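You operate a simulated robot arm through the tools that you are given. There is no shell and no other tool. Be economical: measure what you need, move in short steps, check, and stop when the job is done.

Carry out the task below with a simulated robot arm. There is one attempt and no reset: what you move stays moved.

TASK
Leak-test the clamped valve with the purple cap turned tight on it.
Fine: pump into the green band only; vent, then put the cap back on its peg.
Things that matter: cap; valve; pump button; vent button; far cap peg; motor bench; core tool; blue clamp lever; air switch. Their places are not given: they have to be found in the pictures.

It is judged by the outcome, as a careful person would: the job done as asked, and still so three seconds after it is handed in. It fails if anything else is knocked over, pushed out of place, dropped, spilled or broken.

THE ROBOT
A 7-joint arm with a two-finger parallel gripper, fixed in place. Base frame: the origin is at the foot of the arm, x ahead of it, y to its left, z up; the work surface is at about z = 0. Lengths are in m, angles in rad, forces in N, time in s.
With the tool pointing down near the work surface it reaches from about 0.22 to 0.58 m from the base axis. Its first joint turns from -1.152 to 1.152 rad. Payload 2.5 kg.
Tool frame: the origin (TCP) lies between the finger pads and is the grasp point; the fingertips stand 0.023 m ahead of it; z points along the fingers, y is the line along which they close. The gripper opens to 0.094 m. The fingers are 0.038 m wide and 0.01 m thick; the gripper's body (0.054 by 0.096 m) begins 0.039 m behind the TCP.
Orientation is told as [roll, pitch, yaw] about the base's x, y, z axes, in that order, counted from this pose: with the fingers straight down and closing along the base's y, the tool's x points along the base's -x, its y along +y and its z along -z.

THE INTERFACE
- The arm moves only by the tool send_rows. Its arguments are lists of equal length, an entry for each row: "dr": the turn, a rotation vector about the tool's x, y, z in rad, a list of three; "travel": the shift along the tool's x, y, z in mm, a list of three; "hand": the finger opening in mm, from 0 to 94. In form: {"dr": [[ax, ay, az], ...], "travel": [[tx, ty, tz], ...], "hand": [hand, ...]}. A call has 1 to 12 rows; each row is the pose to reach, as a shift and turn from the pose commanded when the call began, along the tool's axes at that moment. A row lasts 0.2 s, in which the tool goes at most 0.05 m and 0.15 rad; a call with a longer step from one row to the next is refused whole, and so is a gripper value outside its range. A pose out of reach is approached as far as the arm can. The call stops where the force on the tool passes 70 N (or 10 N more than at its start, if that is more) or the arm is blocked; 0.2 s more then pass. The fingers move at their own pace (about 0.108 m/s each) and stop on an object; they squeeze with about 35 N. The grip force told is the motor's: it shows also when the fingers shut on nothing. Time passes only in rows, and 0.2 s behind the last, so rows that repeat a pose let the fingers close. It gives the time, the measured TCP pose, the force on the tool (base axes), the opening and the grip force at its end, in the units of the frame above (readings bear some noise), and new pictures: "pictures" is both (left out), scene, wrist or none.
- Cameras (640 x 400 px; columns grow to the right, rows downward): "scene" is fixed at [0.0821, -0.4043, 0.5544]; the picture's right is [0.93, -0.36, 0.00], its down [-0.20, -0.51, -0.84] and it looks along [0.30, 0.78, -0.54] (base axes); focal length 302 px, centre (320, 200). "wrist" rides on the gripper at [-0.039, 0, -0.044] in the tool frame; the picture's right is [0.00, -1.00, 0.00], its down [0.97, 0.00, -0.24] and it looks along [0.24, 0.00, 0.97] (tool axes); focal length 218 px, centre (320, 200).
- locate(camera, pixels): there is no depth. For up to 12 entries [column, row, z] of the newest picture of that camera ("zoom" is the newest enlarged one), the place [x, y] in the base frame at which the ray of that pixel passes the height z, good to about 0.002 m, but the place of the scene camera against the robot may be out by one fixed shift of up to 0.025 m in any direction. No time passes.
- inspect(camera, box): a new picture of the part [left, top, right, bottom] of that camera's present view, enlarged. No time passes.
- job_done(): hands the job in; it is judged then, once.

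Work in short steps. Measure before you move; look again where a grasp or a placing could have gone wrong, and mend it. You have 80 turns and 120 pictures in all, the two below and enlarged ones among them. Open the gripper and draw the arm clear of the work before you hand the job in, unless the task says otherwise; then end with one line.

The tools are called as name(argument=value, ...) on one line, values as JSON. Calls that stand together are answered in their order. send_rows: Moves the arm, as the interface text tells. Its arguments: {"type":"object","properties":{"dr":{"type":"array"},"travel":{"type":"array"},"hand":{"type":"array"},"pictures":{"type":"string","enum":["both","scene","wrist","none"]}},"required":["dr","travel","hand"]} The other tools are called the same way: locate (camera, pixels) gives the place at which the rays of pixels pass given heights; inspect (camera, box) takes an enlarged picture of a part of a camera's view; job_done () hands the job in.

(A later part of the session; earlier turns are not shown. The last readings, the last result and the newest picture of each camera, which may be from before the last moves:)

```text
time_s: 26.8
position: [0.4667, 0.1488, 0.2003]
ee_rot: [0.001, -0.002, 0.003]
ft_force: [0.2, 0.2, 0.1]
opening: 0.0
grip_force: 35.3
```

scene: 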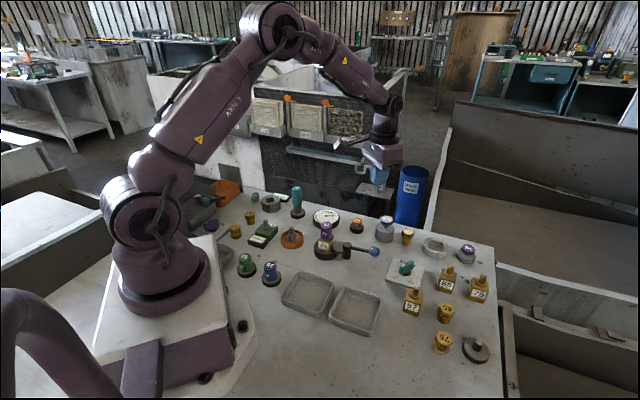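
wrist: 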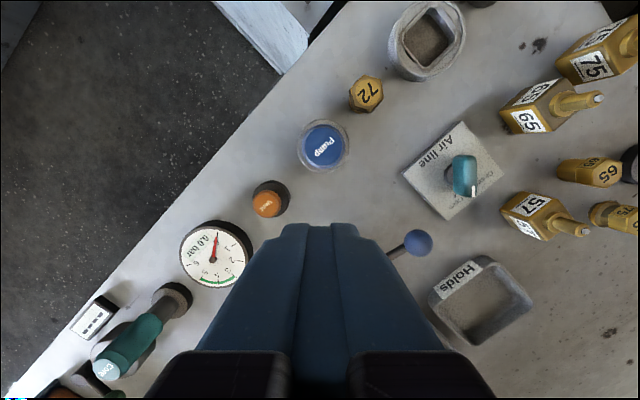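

locate(camera="wrist", pixels=[[323, 146, 0.04], [323, 146, 0.05], [323, 146, 0.06], [267, 203, 0.03], [267, 203, 0.04], [271, 200, 0.0], [418, 242, 0.05]])

inspect(camera="scene", box=[340, 205, 410, 250])

```text
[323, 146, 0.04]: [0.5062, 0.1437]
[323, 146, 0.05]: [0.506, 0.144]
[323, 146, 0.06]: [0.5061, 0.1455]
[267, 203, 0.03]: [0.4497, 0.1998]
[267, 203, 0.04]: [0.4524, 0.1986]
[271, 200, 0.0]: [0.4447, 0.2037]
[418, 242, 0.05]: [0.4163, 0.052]
```

```text
8.89 times, centred on (375, 228) of scene
```

zoom: 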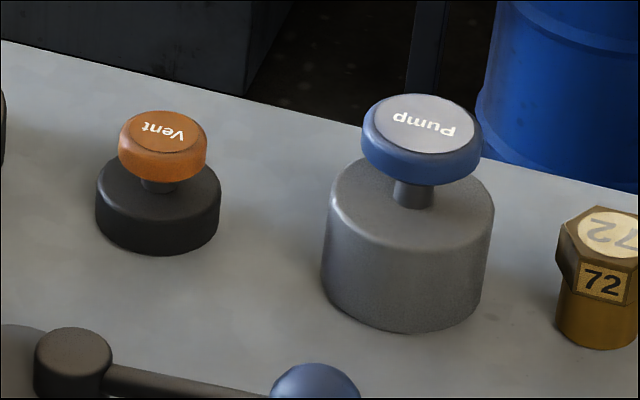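

Pump button ≈ (0.506, 0.144), top ≈ 0.055. Move above it, tips just ~12 mm above.

send_rows(dr=[[0, 0, 0], [0, 0, 0], [0, 0, 0], [0, 0, 0], [0, 0, 0]], travel=[[-38, -4.5, 10], [-38, -4.5, 45], [-38, -4.5, 80], [-38, -4.5, 105], [-38, -4.5, 105]], hand=[0, 0, 0, 0, 0])

inspect(camera="scene", box=[290, 170, 410, 250])

```text
time_s: 28.0
position: [0.5055, 0.1435, 0.0923]
ee_rot: [0.001, -0.002, 0.001]
ft_force: [0.5, 0.5, 0.1]
opening: 0.0001
grip_force: 34.5
```

scene: 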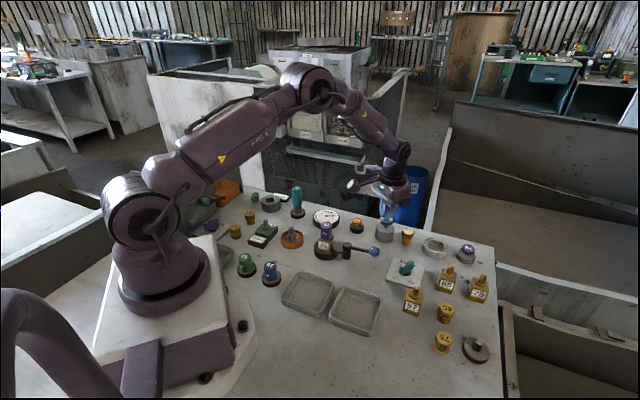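
wrist: 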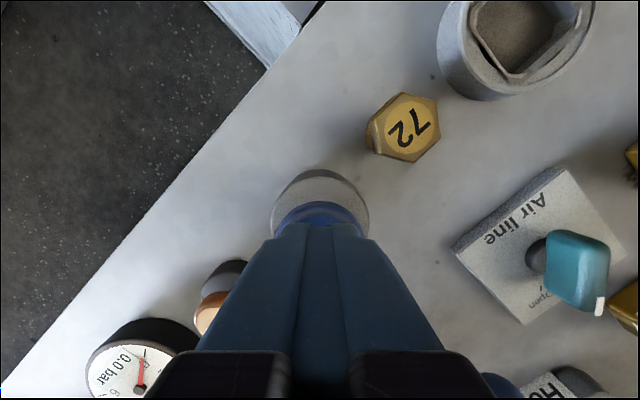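

```text
5.00 times, centred on (350, 210) of scene
```

zoom: 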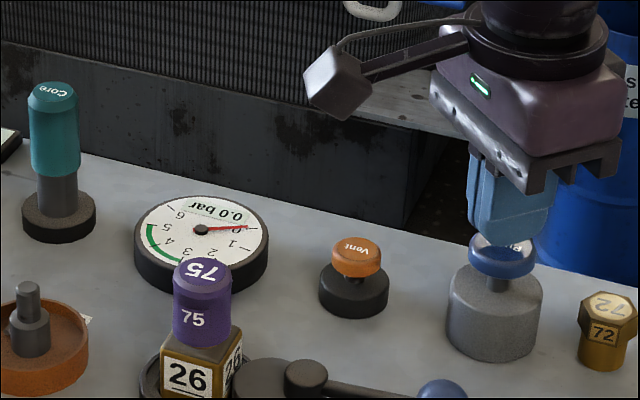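

Gauge visible in the scene view. Give one short press (down 18 mm and back) and read the gauge.

send_rows(dr=[[0, 0, 0], [0, 0, 0], [0, 0, 0], [0, 0, 0]], travel=[[0, 0, 8], [0, 0, 13], [0, 0, 16], [0, 0, 18]], hand=[0, 0, 0, 0], pictures="none")

inspect(camera="scene", box=[290, 190, 410, 265])

```text
time_s: 29.0
position: [0.5066, 0.1442, 0.0772]
ee_rot: [0.0, -0.001, 0.001]
ft_force: [-3.0, -0.8, 4.7]
opening: 0.0002
grip_force: 34.8
```

```text
5.33 times, centred on (350, 228) of scene
```

zoom: 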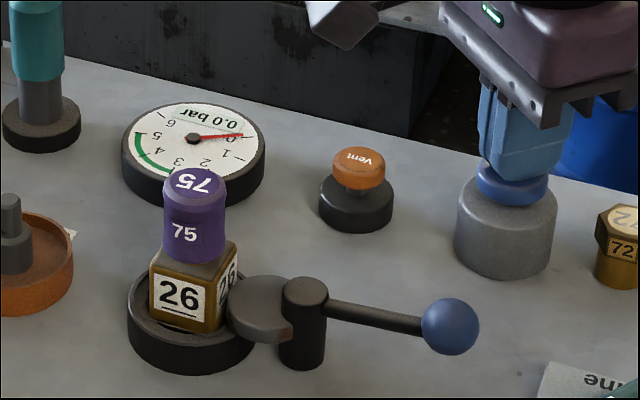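

Button in contact (4.7 N), gauge still 0. Press 3 mm more.

send_rows(dr=[[0, 0, 0], [0, 0, 0]], travel=[[0, 0, 2], [0, 0, 3]], hand=[0, 0], pictures="none")

inspect(camera="scene", box=[305, 200, 365, 240])

```text
time_s: 29.6
position: [0.5077, 0.1441, 0.0744]
ee_rot: [-0.002, 0.001, 0.0]
ft_force: [-2.6, -0.3, 5.9]
opening: 0.0
grip_force: 34.7
```

```text
10.00 times, centred on (335, 220) of scene
```

zoom: 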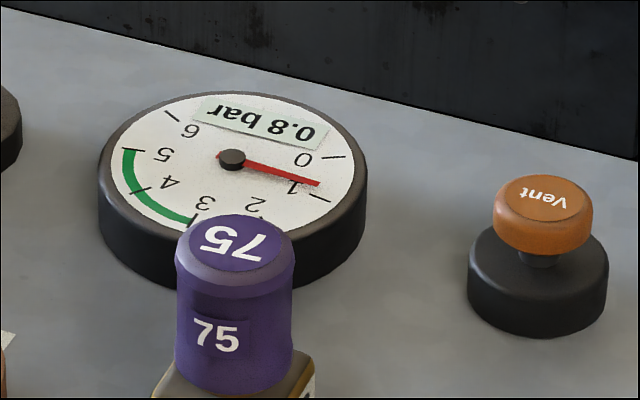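

Pressure is 0.8 bar. Release fully and see whether it's per stroke.

send_rows(dr=[[0, 0, 0], [0, 0, 0]], travel=[[0, 0, -6], [0, 0, -11]], hand=[0, 0], pictures="none")

inspect(camera="scene", box=[305, 200, 365, 240])

```text
time_s: 30.2
position: [0.5073, 0.1433, 0.0867]
ee_rot: [0.001, 0.0, 0.0]
ft_force: [-0.1, -0.1, -0.4]
opening: 0.0001
grip_force: 35.0
```

```text
10.00 times, centred on (335, 220) of scene
```

zoom: 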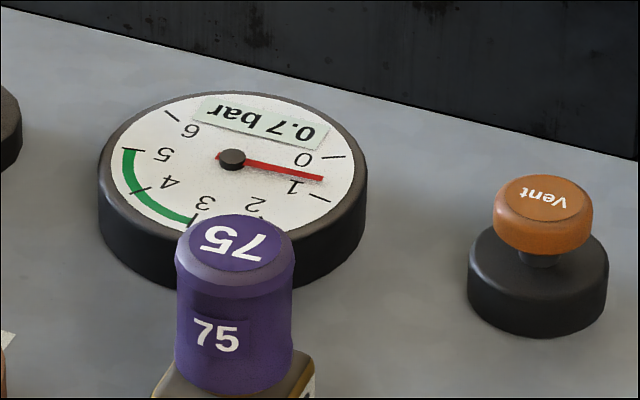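

Per-stroke ~0.8 bar with a slight drop. Do two more strokes.

send_rows(dr=[[0, 0, 0], [0, 0, 0], [0, 0, 0], [0, 0, 0], [0, 0, 0]], travel=[[0, 0, 6], [0, 0, 11], [0, 0, 0], [0, 0, 6], [0, 0, 11]], hand=[0, 0, 0, 0, 0], pictures="none")

inspect(camera="scene", box=[305, 200, 365, 240])

```text
time_s: 31.4
position: [0.5078, 0.1433, 0.0749]
ee_rot: [0.0, 0.001, 0.001]
ft_force: [-3.1, -1.5, 5.8]
opening: 0.0
grip_force: 35.4
```

```text
10.00 times, centred on (335, 220) of scene
```

zoom: 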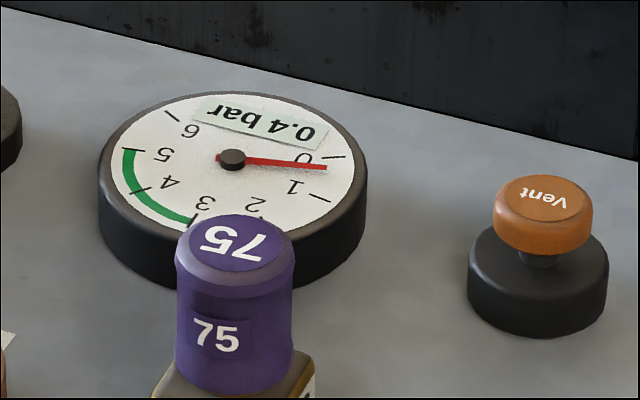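

Dropped to 0.4; these strokes didn't register fully. Press 3 mm deeper.

send_rows(dr=[[0, 0, 0], [0, 0, 0]], travel=[[0, 0, 2], [0, 0, 4]], hand=[0, 0], pictures="none")

inspect(camera="scene", box=[305, 200, 365, 240])

```text
time_s: 32.0
position: [0.508, 0.1438, 0.0722]
ee_rot: [0.001, 0.001, 0.0]
ft_force: [-6.5, -0.1, 10.2]
opening: 0.0
grip_force: 34.9
```

```text
10.00 times, centred on (335, 220) of scene
```

zoom: 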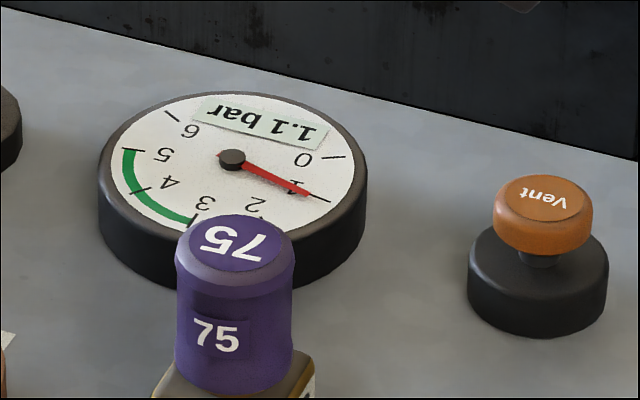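

Strokes add ~0.8 bar, but it leaks ~0.25 bar/s. The cap may not be fully tight; I'll go back and turn it again with a better-centred grip before judging.

send_rows(dr=[[0, 0, 0], [0, 0, 0], [0, 0, 0], [0, 0, 0], [0, 0, -0.15], [0, 0, -0.3], [0, 0, -0.45], [0, 0, -0.6], [0, 0, -0.75], [0, 0, -0.9], [0, 0, -1.05], [0, 0, -1.2]], travel=[[0, 0, -40], [0, 0, -80], [30, 1, -115], [75, 2, -115], [120, 3, -115], [160, 4, -115], [175, 4, -115], [175, 4, -115], [175, 4, -115], [175, 4, -115], [175, 4, -100], [175, 4, -80]], hand=[0, 0, 20, 50, 60, 60, 60, 60, 60, 60, 60, 60])

inspect(camera="scene", box=[300, 200, 360, 260])

```text
time_s: 34.6
position: [0.3334, 0.1469, 0.1514]
ee_rot: [-0.002, -0.003, 1.202]
ft_force: [-0.2, 0.4, 0.7]
opening: 0.0598
grip_force: 0.0
```

scene: 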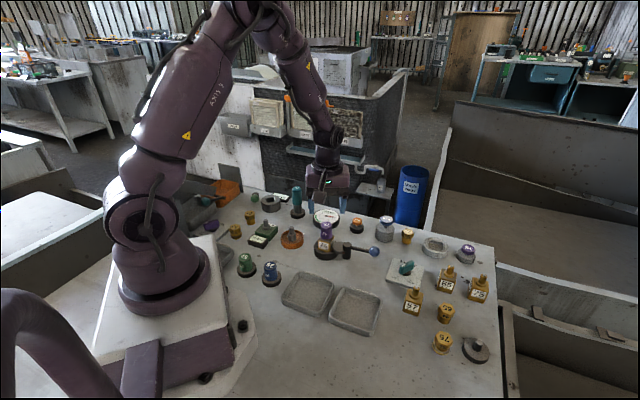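
wrist: 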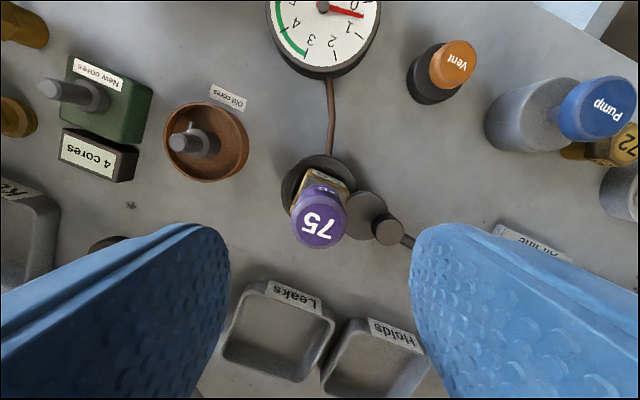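

```text
6.67 times, centred on (330, 230) of scene
```

zoom: 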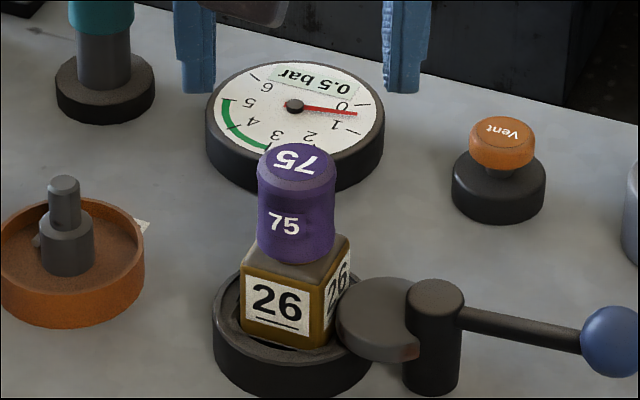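

locate(camera="wrist", pixels=[[319, 219, 0.08], [319, 219, 0.085], [319, 219, 0.09], [319, 219, 0.095]])

inspect(camera="wrist", box=[270, 140, 390, 260])

```text
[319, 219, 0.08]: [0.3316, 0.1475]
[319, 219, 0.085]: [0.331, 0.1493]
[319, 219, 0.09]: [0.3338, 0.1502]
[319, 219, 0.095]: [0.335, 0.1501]
```

```text
3.33 times, centred on (330, 200) of wrist
```

zoom: 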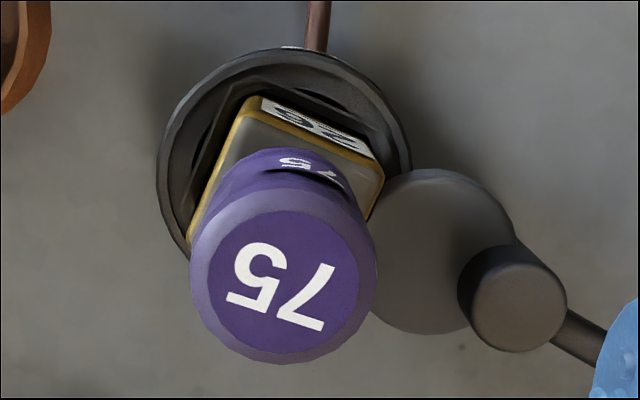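

Cap turned ~1.2 rad so far. Regrip and turn clockwise 0.9 rad more to see if it still turns.

send_rows(dr=[[0, 0, 0], [0, 0, 0], [0, 0, 0], [0, 0, 0], [0, 0, 0], [0, 0, 0.15], [0, 0, 0.3], [0, 0, 0.45], [0, 0, 0.6], [0, 0, 0.75], [0, 0, 0.9]], travel=[[-1, 0, 40], [-1, 0, 73], [-1, 0, 73], [-1, 0, 73], [-1, 0, 73], [-1, 0, 73], [-1, 0, 73], [-1, 0, 73], [-1, 0, 73], [-1, 0, 73], [-1, 0, 73]], hand=[60, 60, 10, 10, 10, 10, 10, 10, 10, 10, 10])

inspect(camera="scene", box=[300, 200, 360, 260])

```text
time_s: 37.0
position: [0.3333, 0.1493, 0.0774]
ee_rot: [0.001, -0.002, 0.296]
ft_force: [-0.6, 2.0, 2.0]
opening: 0.0291
grip_force: 34.8
```

scene: 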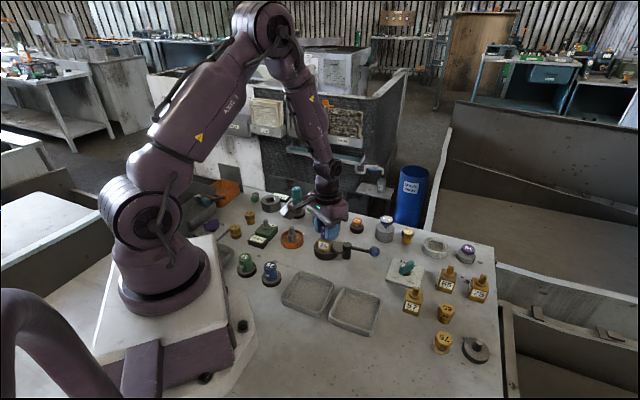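
wrist: 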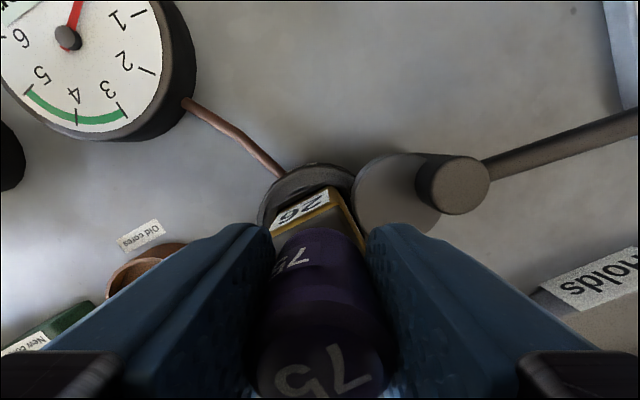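

```text
6.67 times, centred on (330, 230) of scene
```

zoom: 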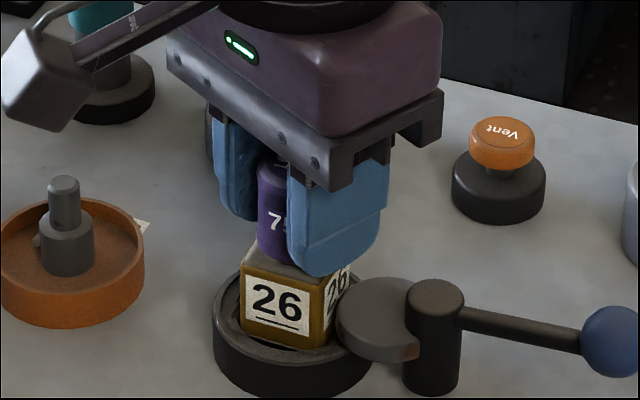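

Mostly slip again (hard stop reached). One more 0.9 rad turn for tightness, then open and rise.

send_rows(dr=[[0, 0, 0.15], [0, 0, 0.3], [0, 0, 0.45], [0, 0, 0.6], [0, 0, 0.75], [0, 0, 0.9], [0, 0, 0.9], [0, 0, 0.9], [0, 0, 0.9], [0, 0, 0.9], [0, 0, 0.9]], travel=[[0, 0, 0], [0, 0, 0], [0, 0, 0], [0, 0, 0], [0, 0, 0], [0, 0, 0], [0, 0, 0], [0, 0, 0], [0, 0, -40], [0, 0, -80], [0, 0, -110]], hand=[10, 10, 10, 10, 10, 10, 60, 60, 60, 60, 60])

inspect(camera="scene", box=[300, 200, 360, 260])

```text
time_s: 39.4
position: [0.3307, 0.15, 0.1884]
ee_rot: [0.0, 0.001, -0.599]
ft_force: [-0.1, 0.2, 0.1]
opening: 0.0598
grip_force: 0.0
```

scene: 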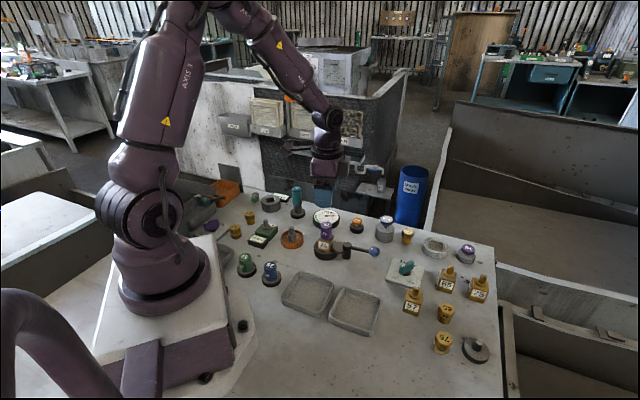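
wrist: 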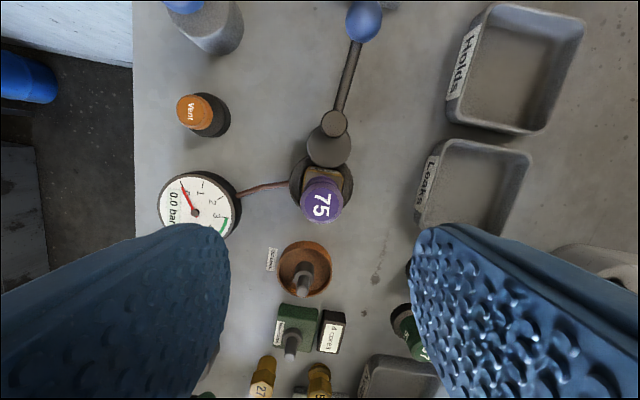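

```text
6.67 times, centred on (330, 230) of scene
```

zoom: 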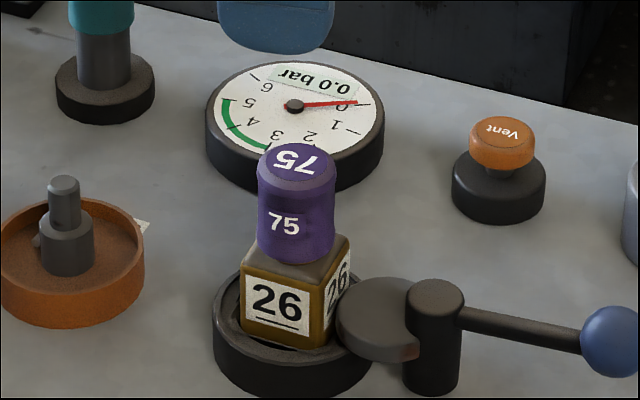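

Cap orientation is unchanged, so it's at its hard stop—tight; the pressure loss belongs to the valve. Return to the pump.

send_rows(dr=[[0, 0, -0.15], [0, 0, -0.3], [0, 0, -0.45], [0, 0, -0.6], [0, 0, -0.6], [0, 0, -0.6], [0, 0, -0.6], [0, 0, -0.6]], travel=[[-36.7, 23.6, 0], [-73.4, 47.3, 0], [-110, 71, 0], [-146.8, 94.6, 0], [-146.8, 94.6, 40], [-146.8, 94.6, 80], [-146.8, 94.6, 102], [-146.8, 94.6, 102]], hand=[0, 0, 0, 0, 0, 0, 0, 0])

inspect(camera="scene", box=[300, 190, 410, 250])

```text
time_s: 41.2
position: [0.5067, 0.142, 0.0856]
ee_rot: [0.0, 0.0, 0.001]
ft_force: [-0.9, -0.8, 0.9]
opening: 0.0
grip_force: 35.1
```

scene: 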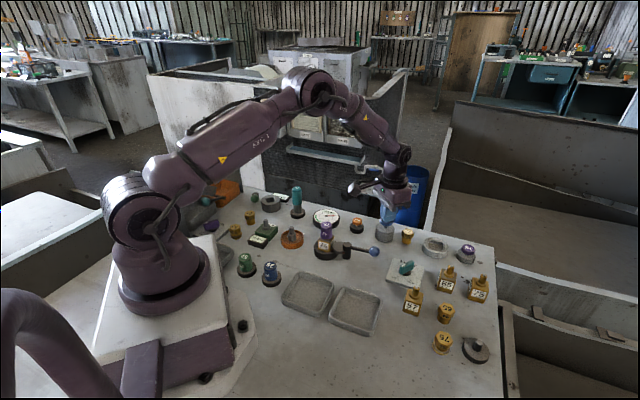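
wrist: 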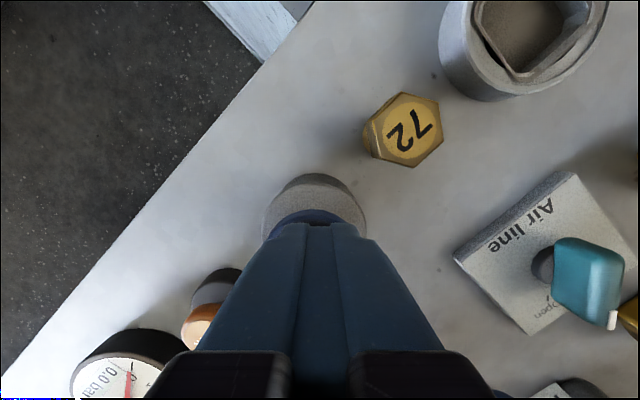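

```text
5.82 times, centred on (355, 220) of scene
```

zoom: 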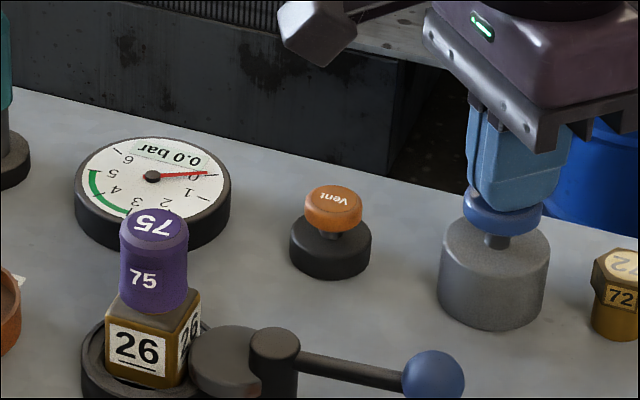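

Two firm strokes, ending up released, then read.

send_rows(dr=[[0, 0, 0], [0, 0, 0], [0, 0, 0], [0, 0, 0], [0, 0, 0], [0, 0, 0]], travel=[[0, 0, 12], [0, 0, 16], [0, 0, 0], [0, 0, 12], [0, 0, 16], [0, 0, 0]], hand=[0, 0, 0, 0, 0, 0], pictures="none")

inspect(camera="scene", box=[305, 200, 365, 240])

```text
time_s: 42.6
position: [0.509, 0.1443, 0.0845]
ee_rot: [0.002, 0.0, 0.0]
ft_force: [0.9, 0.6, 1.2]
opening: 0.0
grip_force: 35.5
```

```text
10.00 times, centred on (335, 220) of scene
```

zoom: 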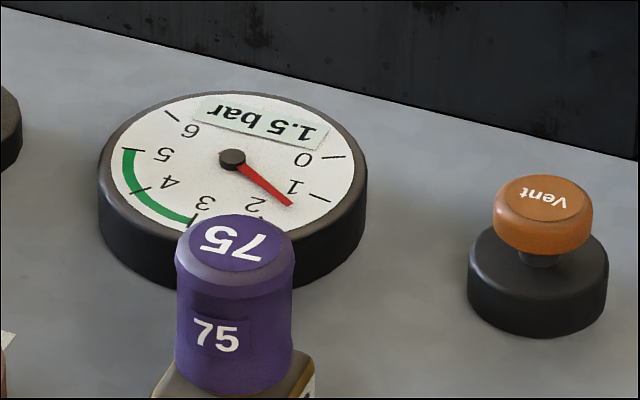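

1.5 bar after two. Three more strokes.

send_rows(dr=[[0, 0, 0], [0, 0, 0], [0, 0, 0], [0, 0, 0], [0, 0, 0], [0, 0, 0], [0, 0, 0], [0, 0, 0], [0, 0, 0]], travel=[[0, 0, 12], [0, 0, 16], [0, 0, 0], [0, 0, 12], [0, 0, 16], [0, 0, 0], [0, 0, 12], [0, 0, 16], [0, 0, 0]], hand=[0, 0, 0, 0, 0, 0, 0, 0, 0], pictures="none")

inspect(camera="scene", box=[305, 200, 365, 240])

```text
time_s: 44.6
position: [0.5065, 0.1422, 0.0832]
ee_rot: [0.0, 0.003, 0.001]
ft_force: [-0.1, -0.9, 1.0]
opening: 0.0
grip_force: 35.3
```

```text
10.00 times, centred on (335, 220) of scene
```

zoom: 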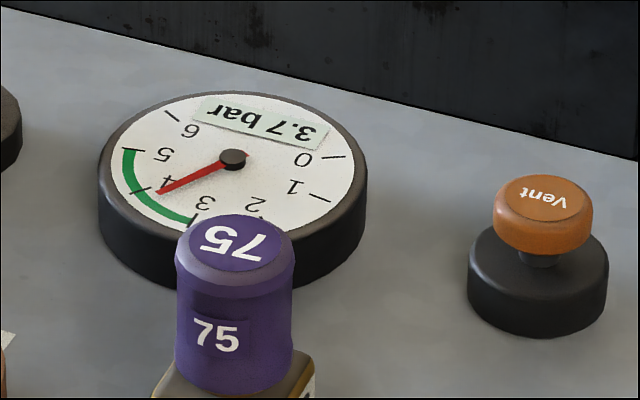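

3.7 bar, in the green band. Rise clear and observe for about 1 s.

send_rows(dr=[[0, 0, 0], [0, 0, 0], [0, 0, 0], [0, 0, 0]], travel=[[0, 0, 0], [0, 0, 0], [0, 0, 0], [0, 0, 0]], hand=[0, 0, 0, 0], pictures="none")

inspect(camera="scene", box=[305, 200, 365, 240])

```text
time_s: 45.6
position: [0.506, 0.145, 0.0851]
ee_rot: [0.0, 0.0, 0.0]
ft_force: [-0.2, -0.1, 0.5]
opening: 0.0001
grip_force: 34.6
```

```text
10.00 times, centred on (335, 220) of scene
```

zoom: 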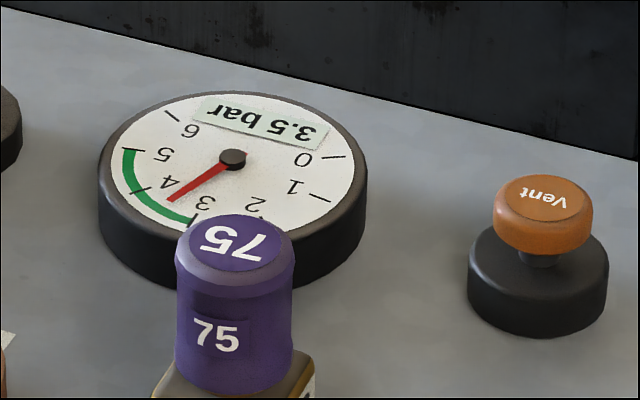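

Drops ~0.2 bar/s (a slow leaker). One more stroke to stay in band for a proper dwell, then move above Vent.

send_rows(dr=[[0, 0, 0], [0, 0, 0], [0, 0, 0], [0, 0, 0], [0, 0, 0], [0, 0, 0], [0, 0, 0], [0, 0, 0], [0, 0, 0]], travel=[[0, 0, 12], [0, 0, 16], [0, 0, 0], [0, 0, -30], [28, 28, -30], [57, 56, -30], [57, 56, 0], [57, 56, 16], [57, 56, 16]], hand=[0, 0, 0, 0, 0, 0, 0, 0, 0])

inspect(camera="scene", box=[300, 190, 390, 250])

```text
time_s: 47.6
position: [0.4498, 0.1994, 0.07]
ee_rot: [0.0, 0.0, 0.001]
ft_force: [0.4, -0.6, -0.7]
opening: 0.0
grip_force: 35.3
```

scene: 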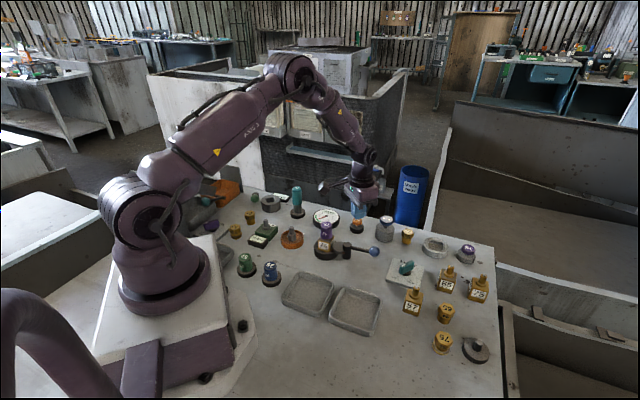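
wrist: 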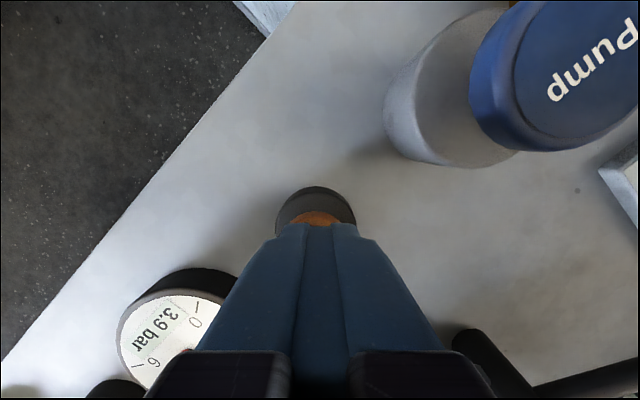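

```text
6.67 times, centred on (345, 220) of scene
```

zoom: 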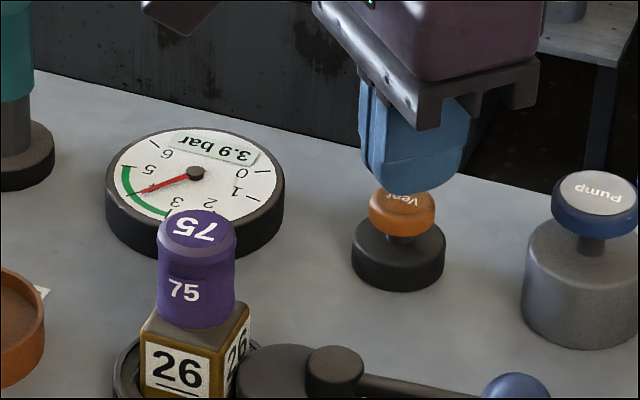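

3.9 bar, still in band. Dwell briefly, then press Vent gradually.

send_rows(dr=[[0, 0, 0], [0, 0, 0], [0, 0, 0], [0, 0, 0], [0, 0, 0], [0, 0, 0], [0, 0, 0], [0, 0, 0], [0, 0, 0]], travel=[[0, 0, 0], [0, 0, 0], [0, 0, 0], [0, 0, 0], [0, 0, 8], [0, 0, 12], [0, 0, 15], [0, 0, 17], [0, 0, 18]], hand=[0, 0, 0, 0, 0, 0, 0, 0, 0], pictures="none")

inspect(camera="scene", box=[300, 190, 390, 250])

```text
time_s: 49.6
position: [0.45, 0.1999, 0.0517]
ee_rot: [0.0, -0.001, 0.0]
ft_force: [-1.5, -1.6, 6.3]
opening: 0.0001
grip_force: 35.1
```

```text
6.67 times, centred on (345, 220) of scene
```

zoom: 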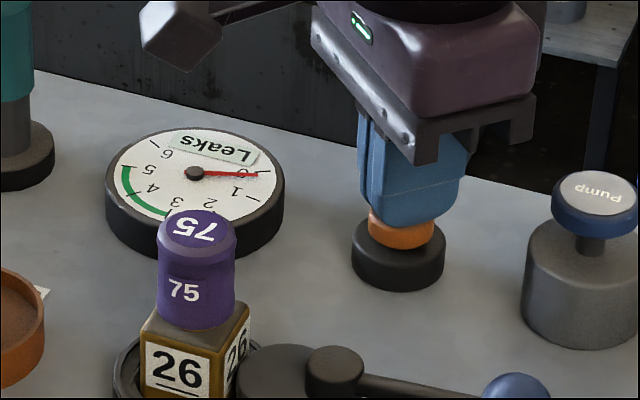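

The gauge has vented and displays "Leaks" — test complete. Now rise and go back above the cap, pre-rotated clockwise for unscrewing.

send_rows(dr=[[0, 0, 0], [0, 0, 0], [0, 0, 0], [0, 0, 0.15], [0, 0, 0.3], [0, 0, 0.45], [0, 0, 0.6], [0, 0, 0.75], [0, 0, 0.9], [0, 0, 1.05], [0, 0, 1.2], [0, 0, 1.2]], travel=[[0, 0, -40], [0, 0, -85], [0, 0, -110], [30, -13, -110], [60, -26, -110], [90, -39, -110], [118, -51, -110], [118, -51, -110], [118, -51, -110], [118, -51, -110], [118, -51, -100], [118, -51, -100]], hand=[0, 0, 30, 60, 60, 60, 60, 60, 60, 60, 60, 60])

inspect(camera="wrist", box=[260, 140, 380, 260])

```text
time_s: 52.2
position: [0.3338, 0.1484, 0.1522]
ee_rot: [-0.001, 0.0, -1.203]
ft_force: [-0.2, 0.0, 0.0]
opening: 0.06
grip_force: 0.0
```

scene: 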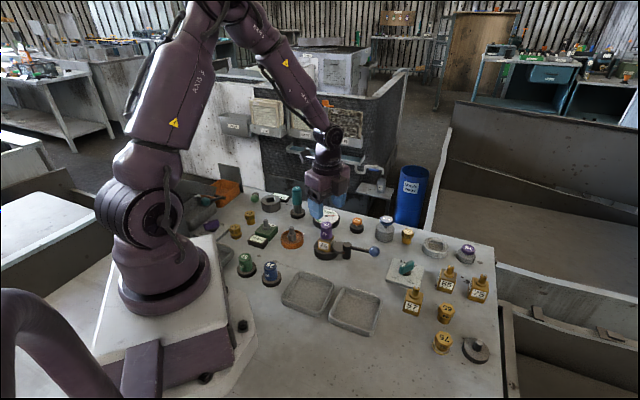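
wrist: 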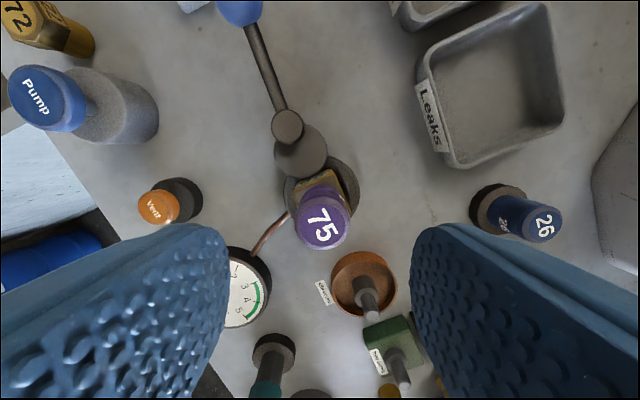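

```text
3.33 times, centred on (320, 200) of wrist
```

zoom: 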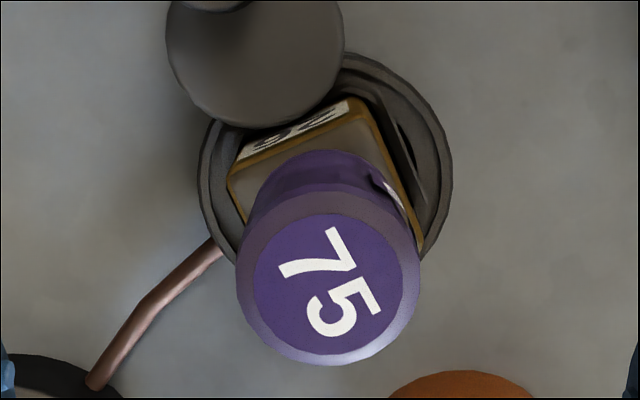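

Well aligned (≈1 mm toward −y). Descend, grip and turn counter-clockwise ~1 rad.

send_rows(dr=[[0, 0, 0], [0, 0, 0], [0, 0, 0], [0, 0, 0], [0, 0, 0], [0, 0, -0.15], [0, 0, -0.3], [0, 0, -0.45], [0, 0, -0.6], [0, 0, -0.75], [0, 0, -0.9], [0, 0, -1.05]], travel=[[0, -1, 40], [0, -1, 74], [0, -1, 74], [0, -1, 74], [0, -1, 74], [0, -1, 74], [0, -1, 74], [0, -1, 74], [0, -1, 74], [0, -1, 74], [0, -1, 74], [0, -1, 74]], hand=[60, 60, 10, 10, 10, 10, 10, 10, 10, 10, 10, 10], pictures="wrist")

```text
time_s: 54.8
position: [0.3313, 0.1488, 0.0784]
ee_rot: [0.003, -0.004, -0.148]
ft_force: [8.3, -6.6, 9.4]
opening: 0.0286
grip_force: 35.4
```

wrist: 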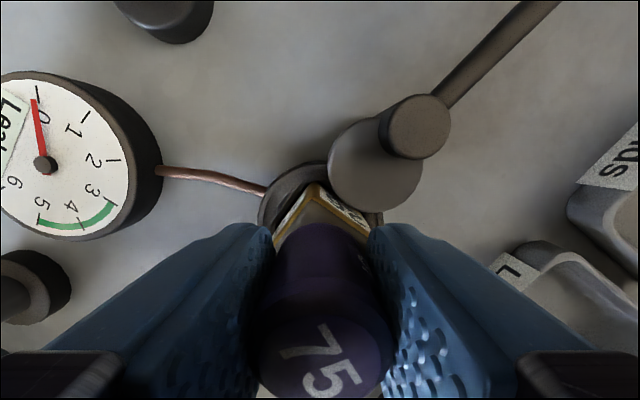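

The cap turned with the hand. Continue counter-clockwise another 1.05 rad.

send_rows(dr=[[0, 0, -0.15], [0, 0, -0.3], [0, 0, -0.45], [0, 0, -0.6], [0, 0, -0.75], [0, 0, -0.9], [0, 0, -1.05], [0, 0, -1.05]], travel=[[0, 0, 0], [0, 0, 0], [0, 0, 0], [0, 0, 0], [0, 0, 0], [0, 0, 0], [0, 0, 0], [0, 0, -3]], hand=[10, 10, 10, 10, 10, 10, 10, 10], pictures="wrist")

```text
time_s: 56.6
position: [0.3295, 0.1472, 0.0801]
ee_rot: [0.001, 0.002, 0.903]
ft_force: [9.5, -0.4, -2.8]
opening: 0.0287
grip_force: 35.0
```

wrist: 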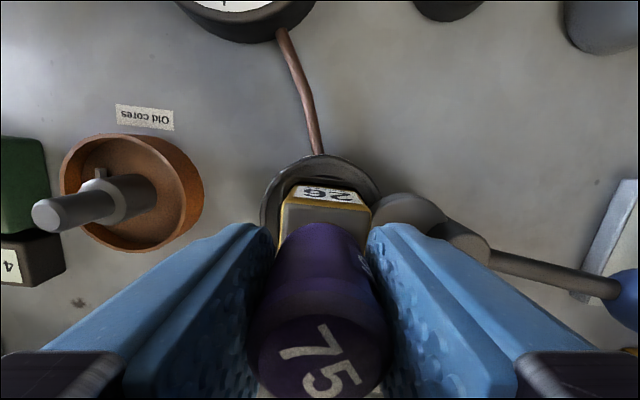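

Turned 2.1 rad without slip. Relieve the side force and lift gently.

send_rows(dr=[[0, 0, 0], [0, 0, 0], [0, 0, 0], [0, 0, 0], [0, 0, 0]], travel=[[-0.6, -0.8, 0], [-0.6, -0.8, -2], [-0.6, -0.8, -4], [-0.6, -0.8, -6], [-0.6, -0.8, -8]], hand=[10, 10, 10, 10, 10], pictures="wrist")

inspect(camera="scene", box=[300, 200, 360, 260])

```text
time_s: 57.8
position: [0.3319, 0.1473, 0.088]
ee_rot: [0.0, -0.001, 0.9]
ft_force: [0.0, 0.0, -0.5]
opening: 0.0287
grip_force: 35.1
```

wrist: 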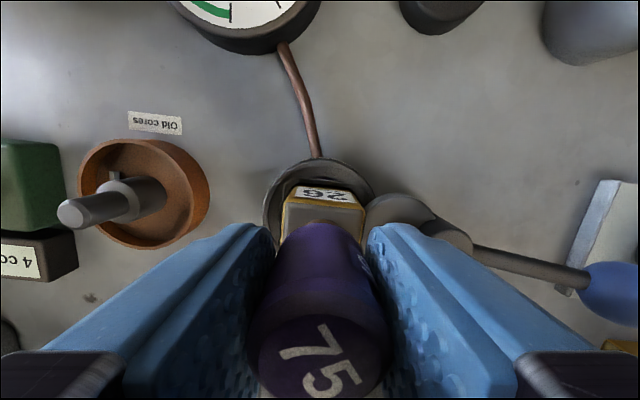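

```text
6.67 times, centred on (330, 230) of scene
```

zoom: 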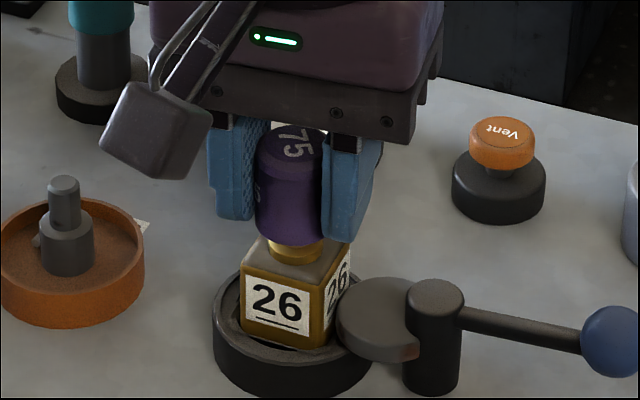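

Cap comes off freely. Lift to clear and rotate back to yaw 0.

send_rows(dr=[[0, 0, 0], [0, 0, 0], [0, 0, 0], [0, 0, 0], [0, 0, 0], [0, 0, 0.15], [0, 0, 0.3], [0, 0, 0.45], [0, 0, 0.6], [0, 0, 0.75], [0, 0, 0.9], [0, 0, 0.9]], travel=[[0, 0, -8], [0, 0, -16], [0, 0, -30], [0, 0, -65], [0, 0, -100], [0, 0, -130], [0, 0, -130], [0, 0, -130], [0, 0, -130], [0, 0, -130], [0, 0, -130], [0, 0, -130]], hand=[10, 10, 10, 10, 10, 10, 10, 10, 10, 10, 10, 10])

inspect(camera="scene", box=[290, 170, 370, 260])

```text
time_s: 60.4
position: [0.3321, 0.148, 0.219]
ee_rot: [0.001, 0.0, -0.001]
ft_force: [-0.8, 0.1, -0.6]
opening: 0.0283
grip_force: 35.4
```

scene: 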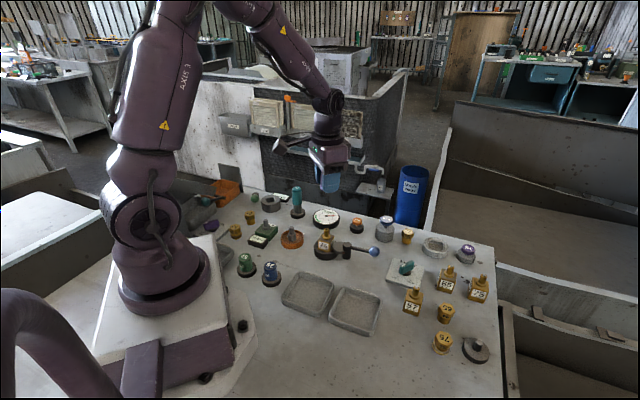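
wrist: 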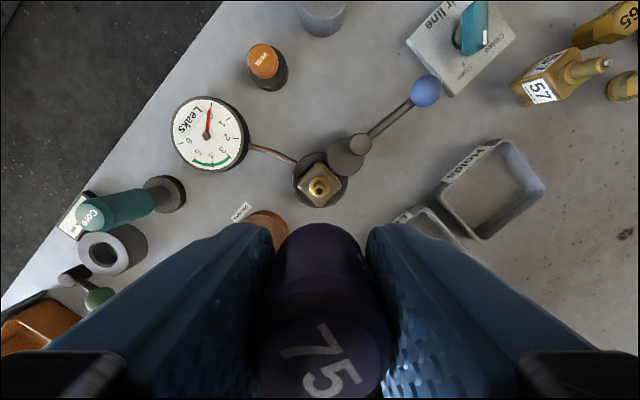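

```text
4.44 times, centred on (330, 215) of scene
```

zoom: 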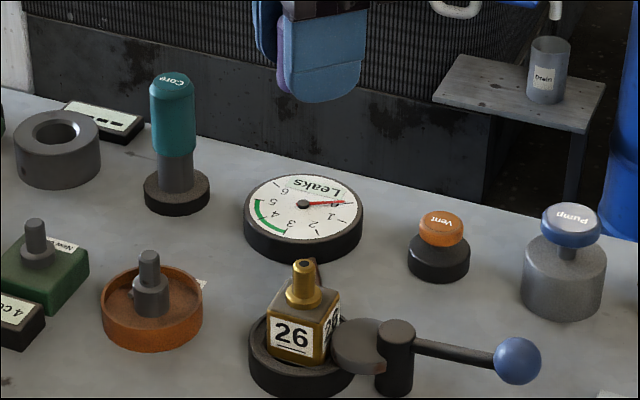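

Cap off, valve intact. Carry it over to the peg at (0.489, −0.2065).

send_rows(dr=[[0, 0, 0], [0, 0, 0], [0, 0, 0], [0, 0, 0], [0, 0, 0], [0, 0, 0], [0, 0, 0], [0, 0, 0], [0, 0, 0], [0, 0, 0], [0, 0, 0], [0, 0, 0]], travel=[[-18, -40, 0], [-36, -80, 0], [-54, -120, 0], [-72, -160, 0], [-90, -200, 0], [-108, -240, 0], [-126, -280, 0], [-144, -320, 0], [-157, -354.5, 0], [-157, -354.5, 40], [-157, -354.5, 80], [-157, -354.5, 100]], hand=[10, 10, 10, 10, 10, 10, 10, 10, 10, 10, 10, 10])

inspect(camera="wrist", box=[260, 150, 380, 230])

```text
time_s: 63.0
position: [0.4902, -0.2071, 0.1191]
ee_rot: [0.0, -0.002, -0.001]
ft_force: [0.0, -0.6, 0.1]
opening: 0.0288
grip_force: 34.5
```

scene: 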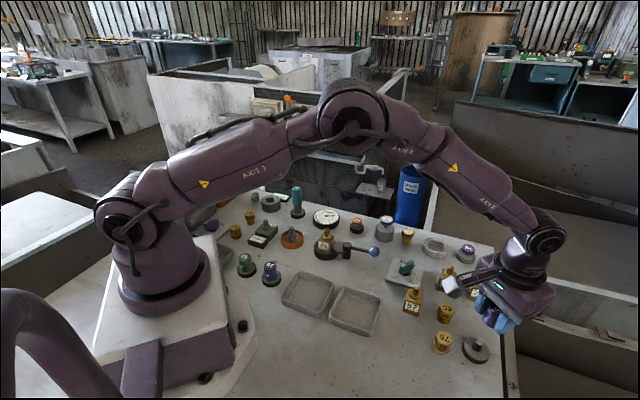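
wrist: 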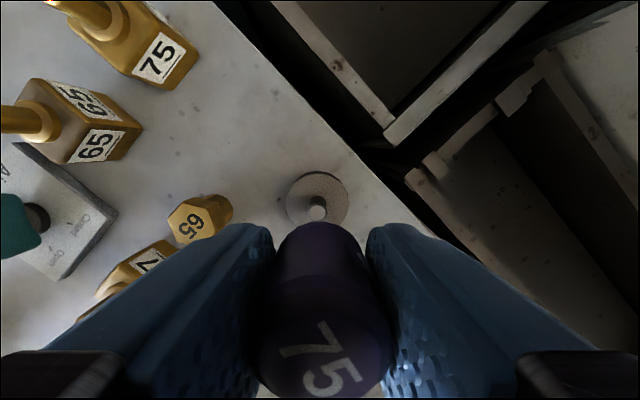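

```text
5.00 times, centred on (320, 190) of wrist
```

zoom: 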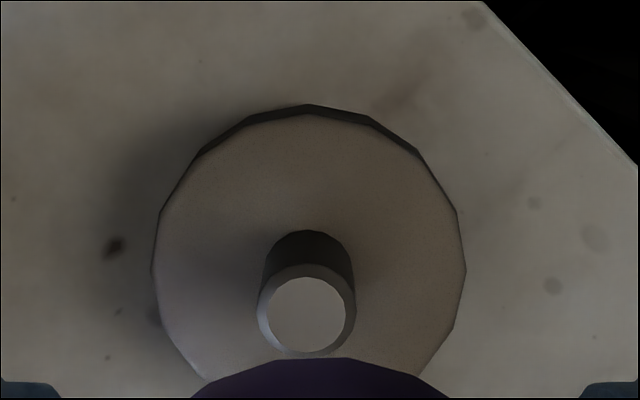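

Peg is aligned laterally, ~1.5 mm offset in x compared to the pick picture. Correct and lower in fine steps.

send_rows(dr=[[0, 0, 0], [0, 0, 0], [0, 0, 0], [0, 0, 0], [0, 0, 0], [0, 0, 0], [0, 0, 0]], travel=[[1.3, 0, 25], [1.3, 0, 50], [1.3, 0, 56], [1.3, 0, 61], [1.3, 0, 65], [1.3, 0, 69], [1.3, 0, 72]], hand=[10, 10, 10, 10, 10, 10, 10])

inspect(camera="scene", box=[440, 310, 520, 370])

```text
time_s: 64.6
position: [0.488, -0.2052, 0.0475]
ee_rot: [-0.001, 0.001, -0.001]
ft_force: [0.7, -0.7, -0.4]
opening: 0.0288
grip_force: 35.0
```

scene: 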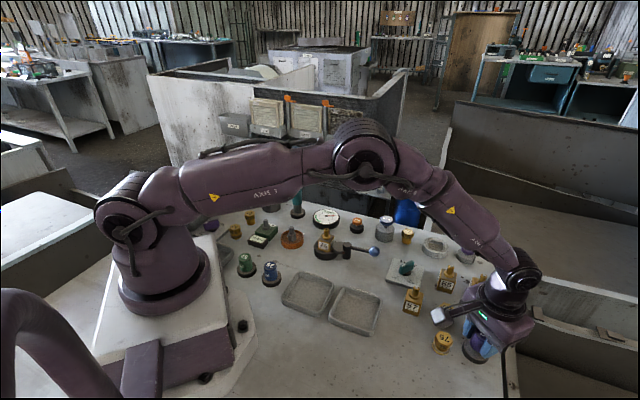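
wrist: 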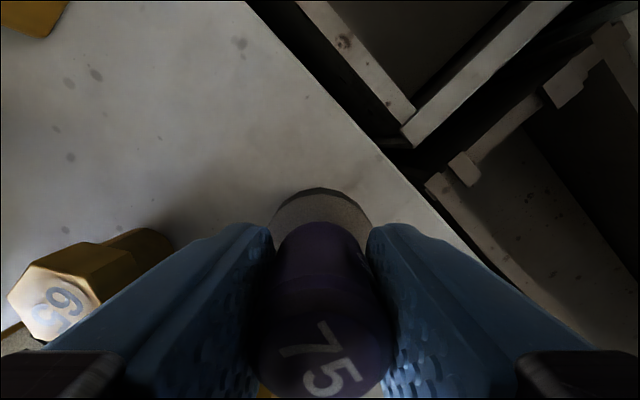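

```text
6.67 times, centred on (480, 340) of scene
```

zoom: 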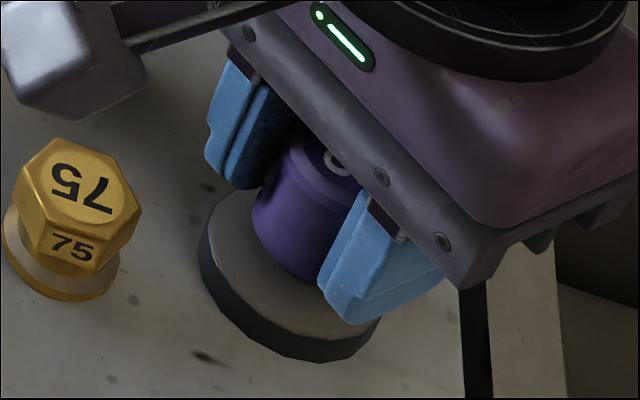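

Cap slid over the pin freely. Lower the last ~8 mm until contact.

send_rows(dr=[[0, 0, 0], [0, 0, 0], [0, 0, 0], [0, 0, 0], [0, 0, 0]], travel=[[0, 0, 2], [0, 0, 4], [0, 0, 6], [0, 0, 7.5], [0, 0, 8.5]], hand=[10, 10, 10, 10, 10], pictures="none")

inspect(camera="scene", box=[440, 310, 520, 370])

```text
time_s: 65.8
position: [0.4886, -0.2049, 0.0377]
ee_rot: [0.0, 0.0, 0.0]
ft_force: [-0.7, 1.2, -0.5]
opening: 0.0289
grip_force: 35.1
```

```text
6.67 times, centred on (480, 340) of scene
```

zoom: 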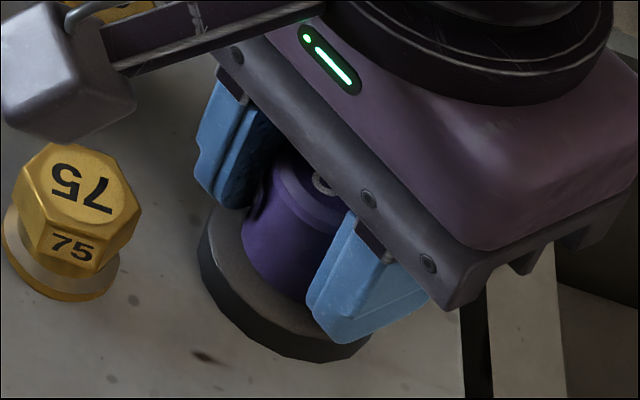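

Near seated, still no force; creep 2 mm more to feel the seat.

send_rows(dr=[[0, 0, 0], [0, 0, 0], [0, 0, 0]], travel=[[0, 0, 1], [0, 0, 2], [0, 0, 2]], hand=[10, 10, 10], pictures="none")

```text
time_s: 66.6
position: [0.4881, -0.2045, 0.0366]
ee_rot: [0.0, -0.001, 0.001]
ft_force: [0.5, -0.9, -0.6]
opening: 0.0288
grip_force: 35.4
```

send_rows(dr=[[0, 0, 0], [0, 0, 0], [0, 0, 0]], travel=[[0, 0, 1], [0, 0, 2], [0, 0, 2]], hand=[10, 10, 10], pictures="none")

inspect(camera="scene", box=[450, 320, 510, 370])

```text
time_s: 67.4
position: [0.4894, -0.2053, 0.0361]
ee_rot: [0.0, -0.004, 0.0]
ft_force: [-6.7, 3.1, 23.6]
opening: 0.0287
grip_force: 35.0
```

```text
8.00 times, centred on (480, 345) of scene
```

zoom: 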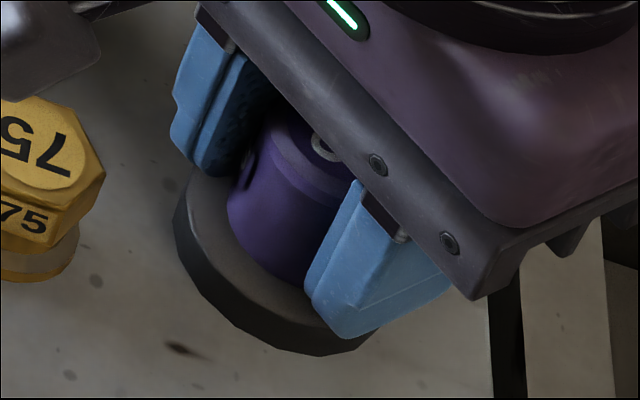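

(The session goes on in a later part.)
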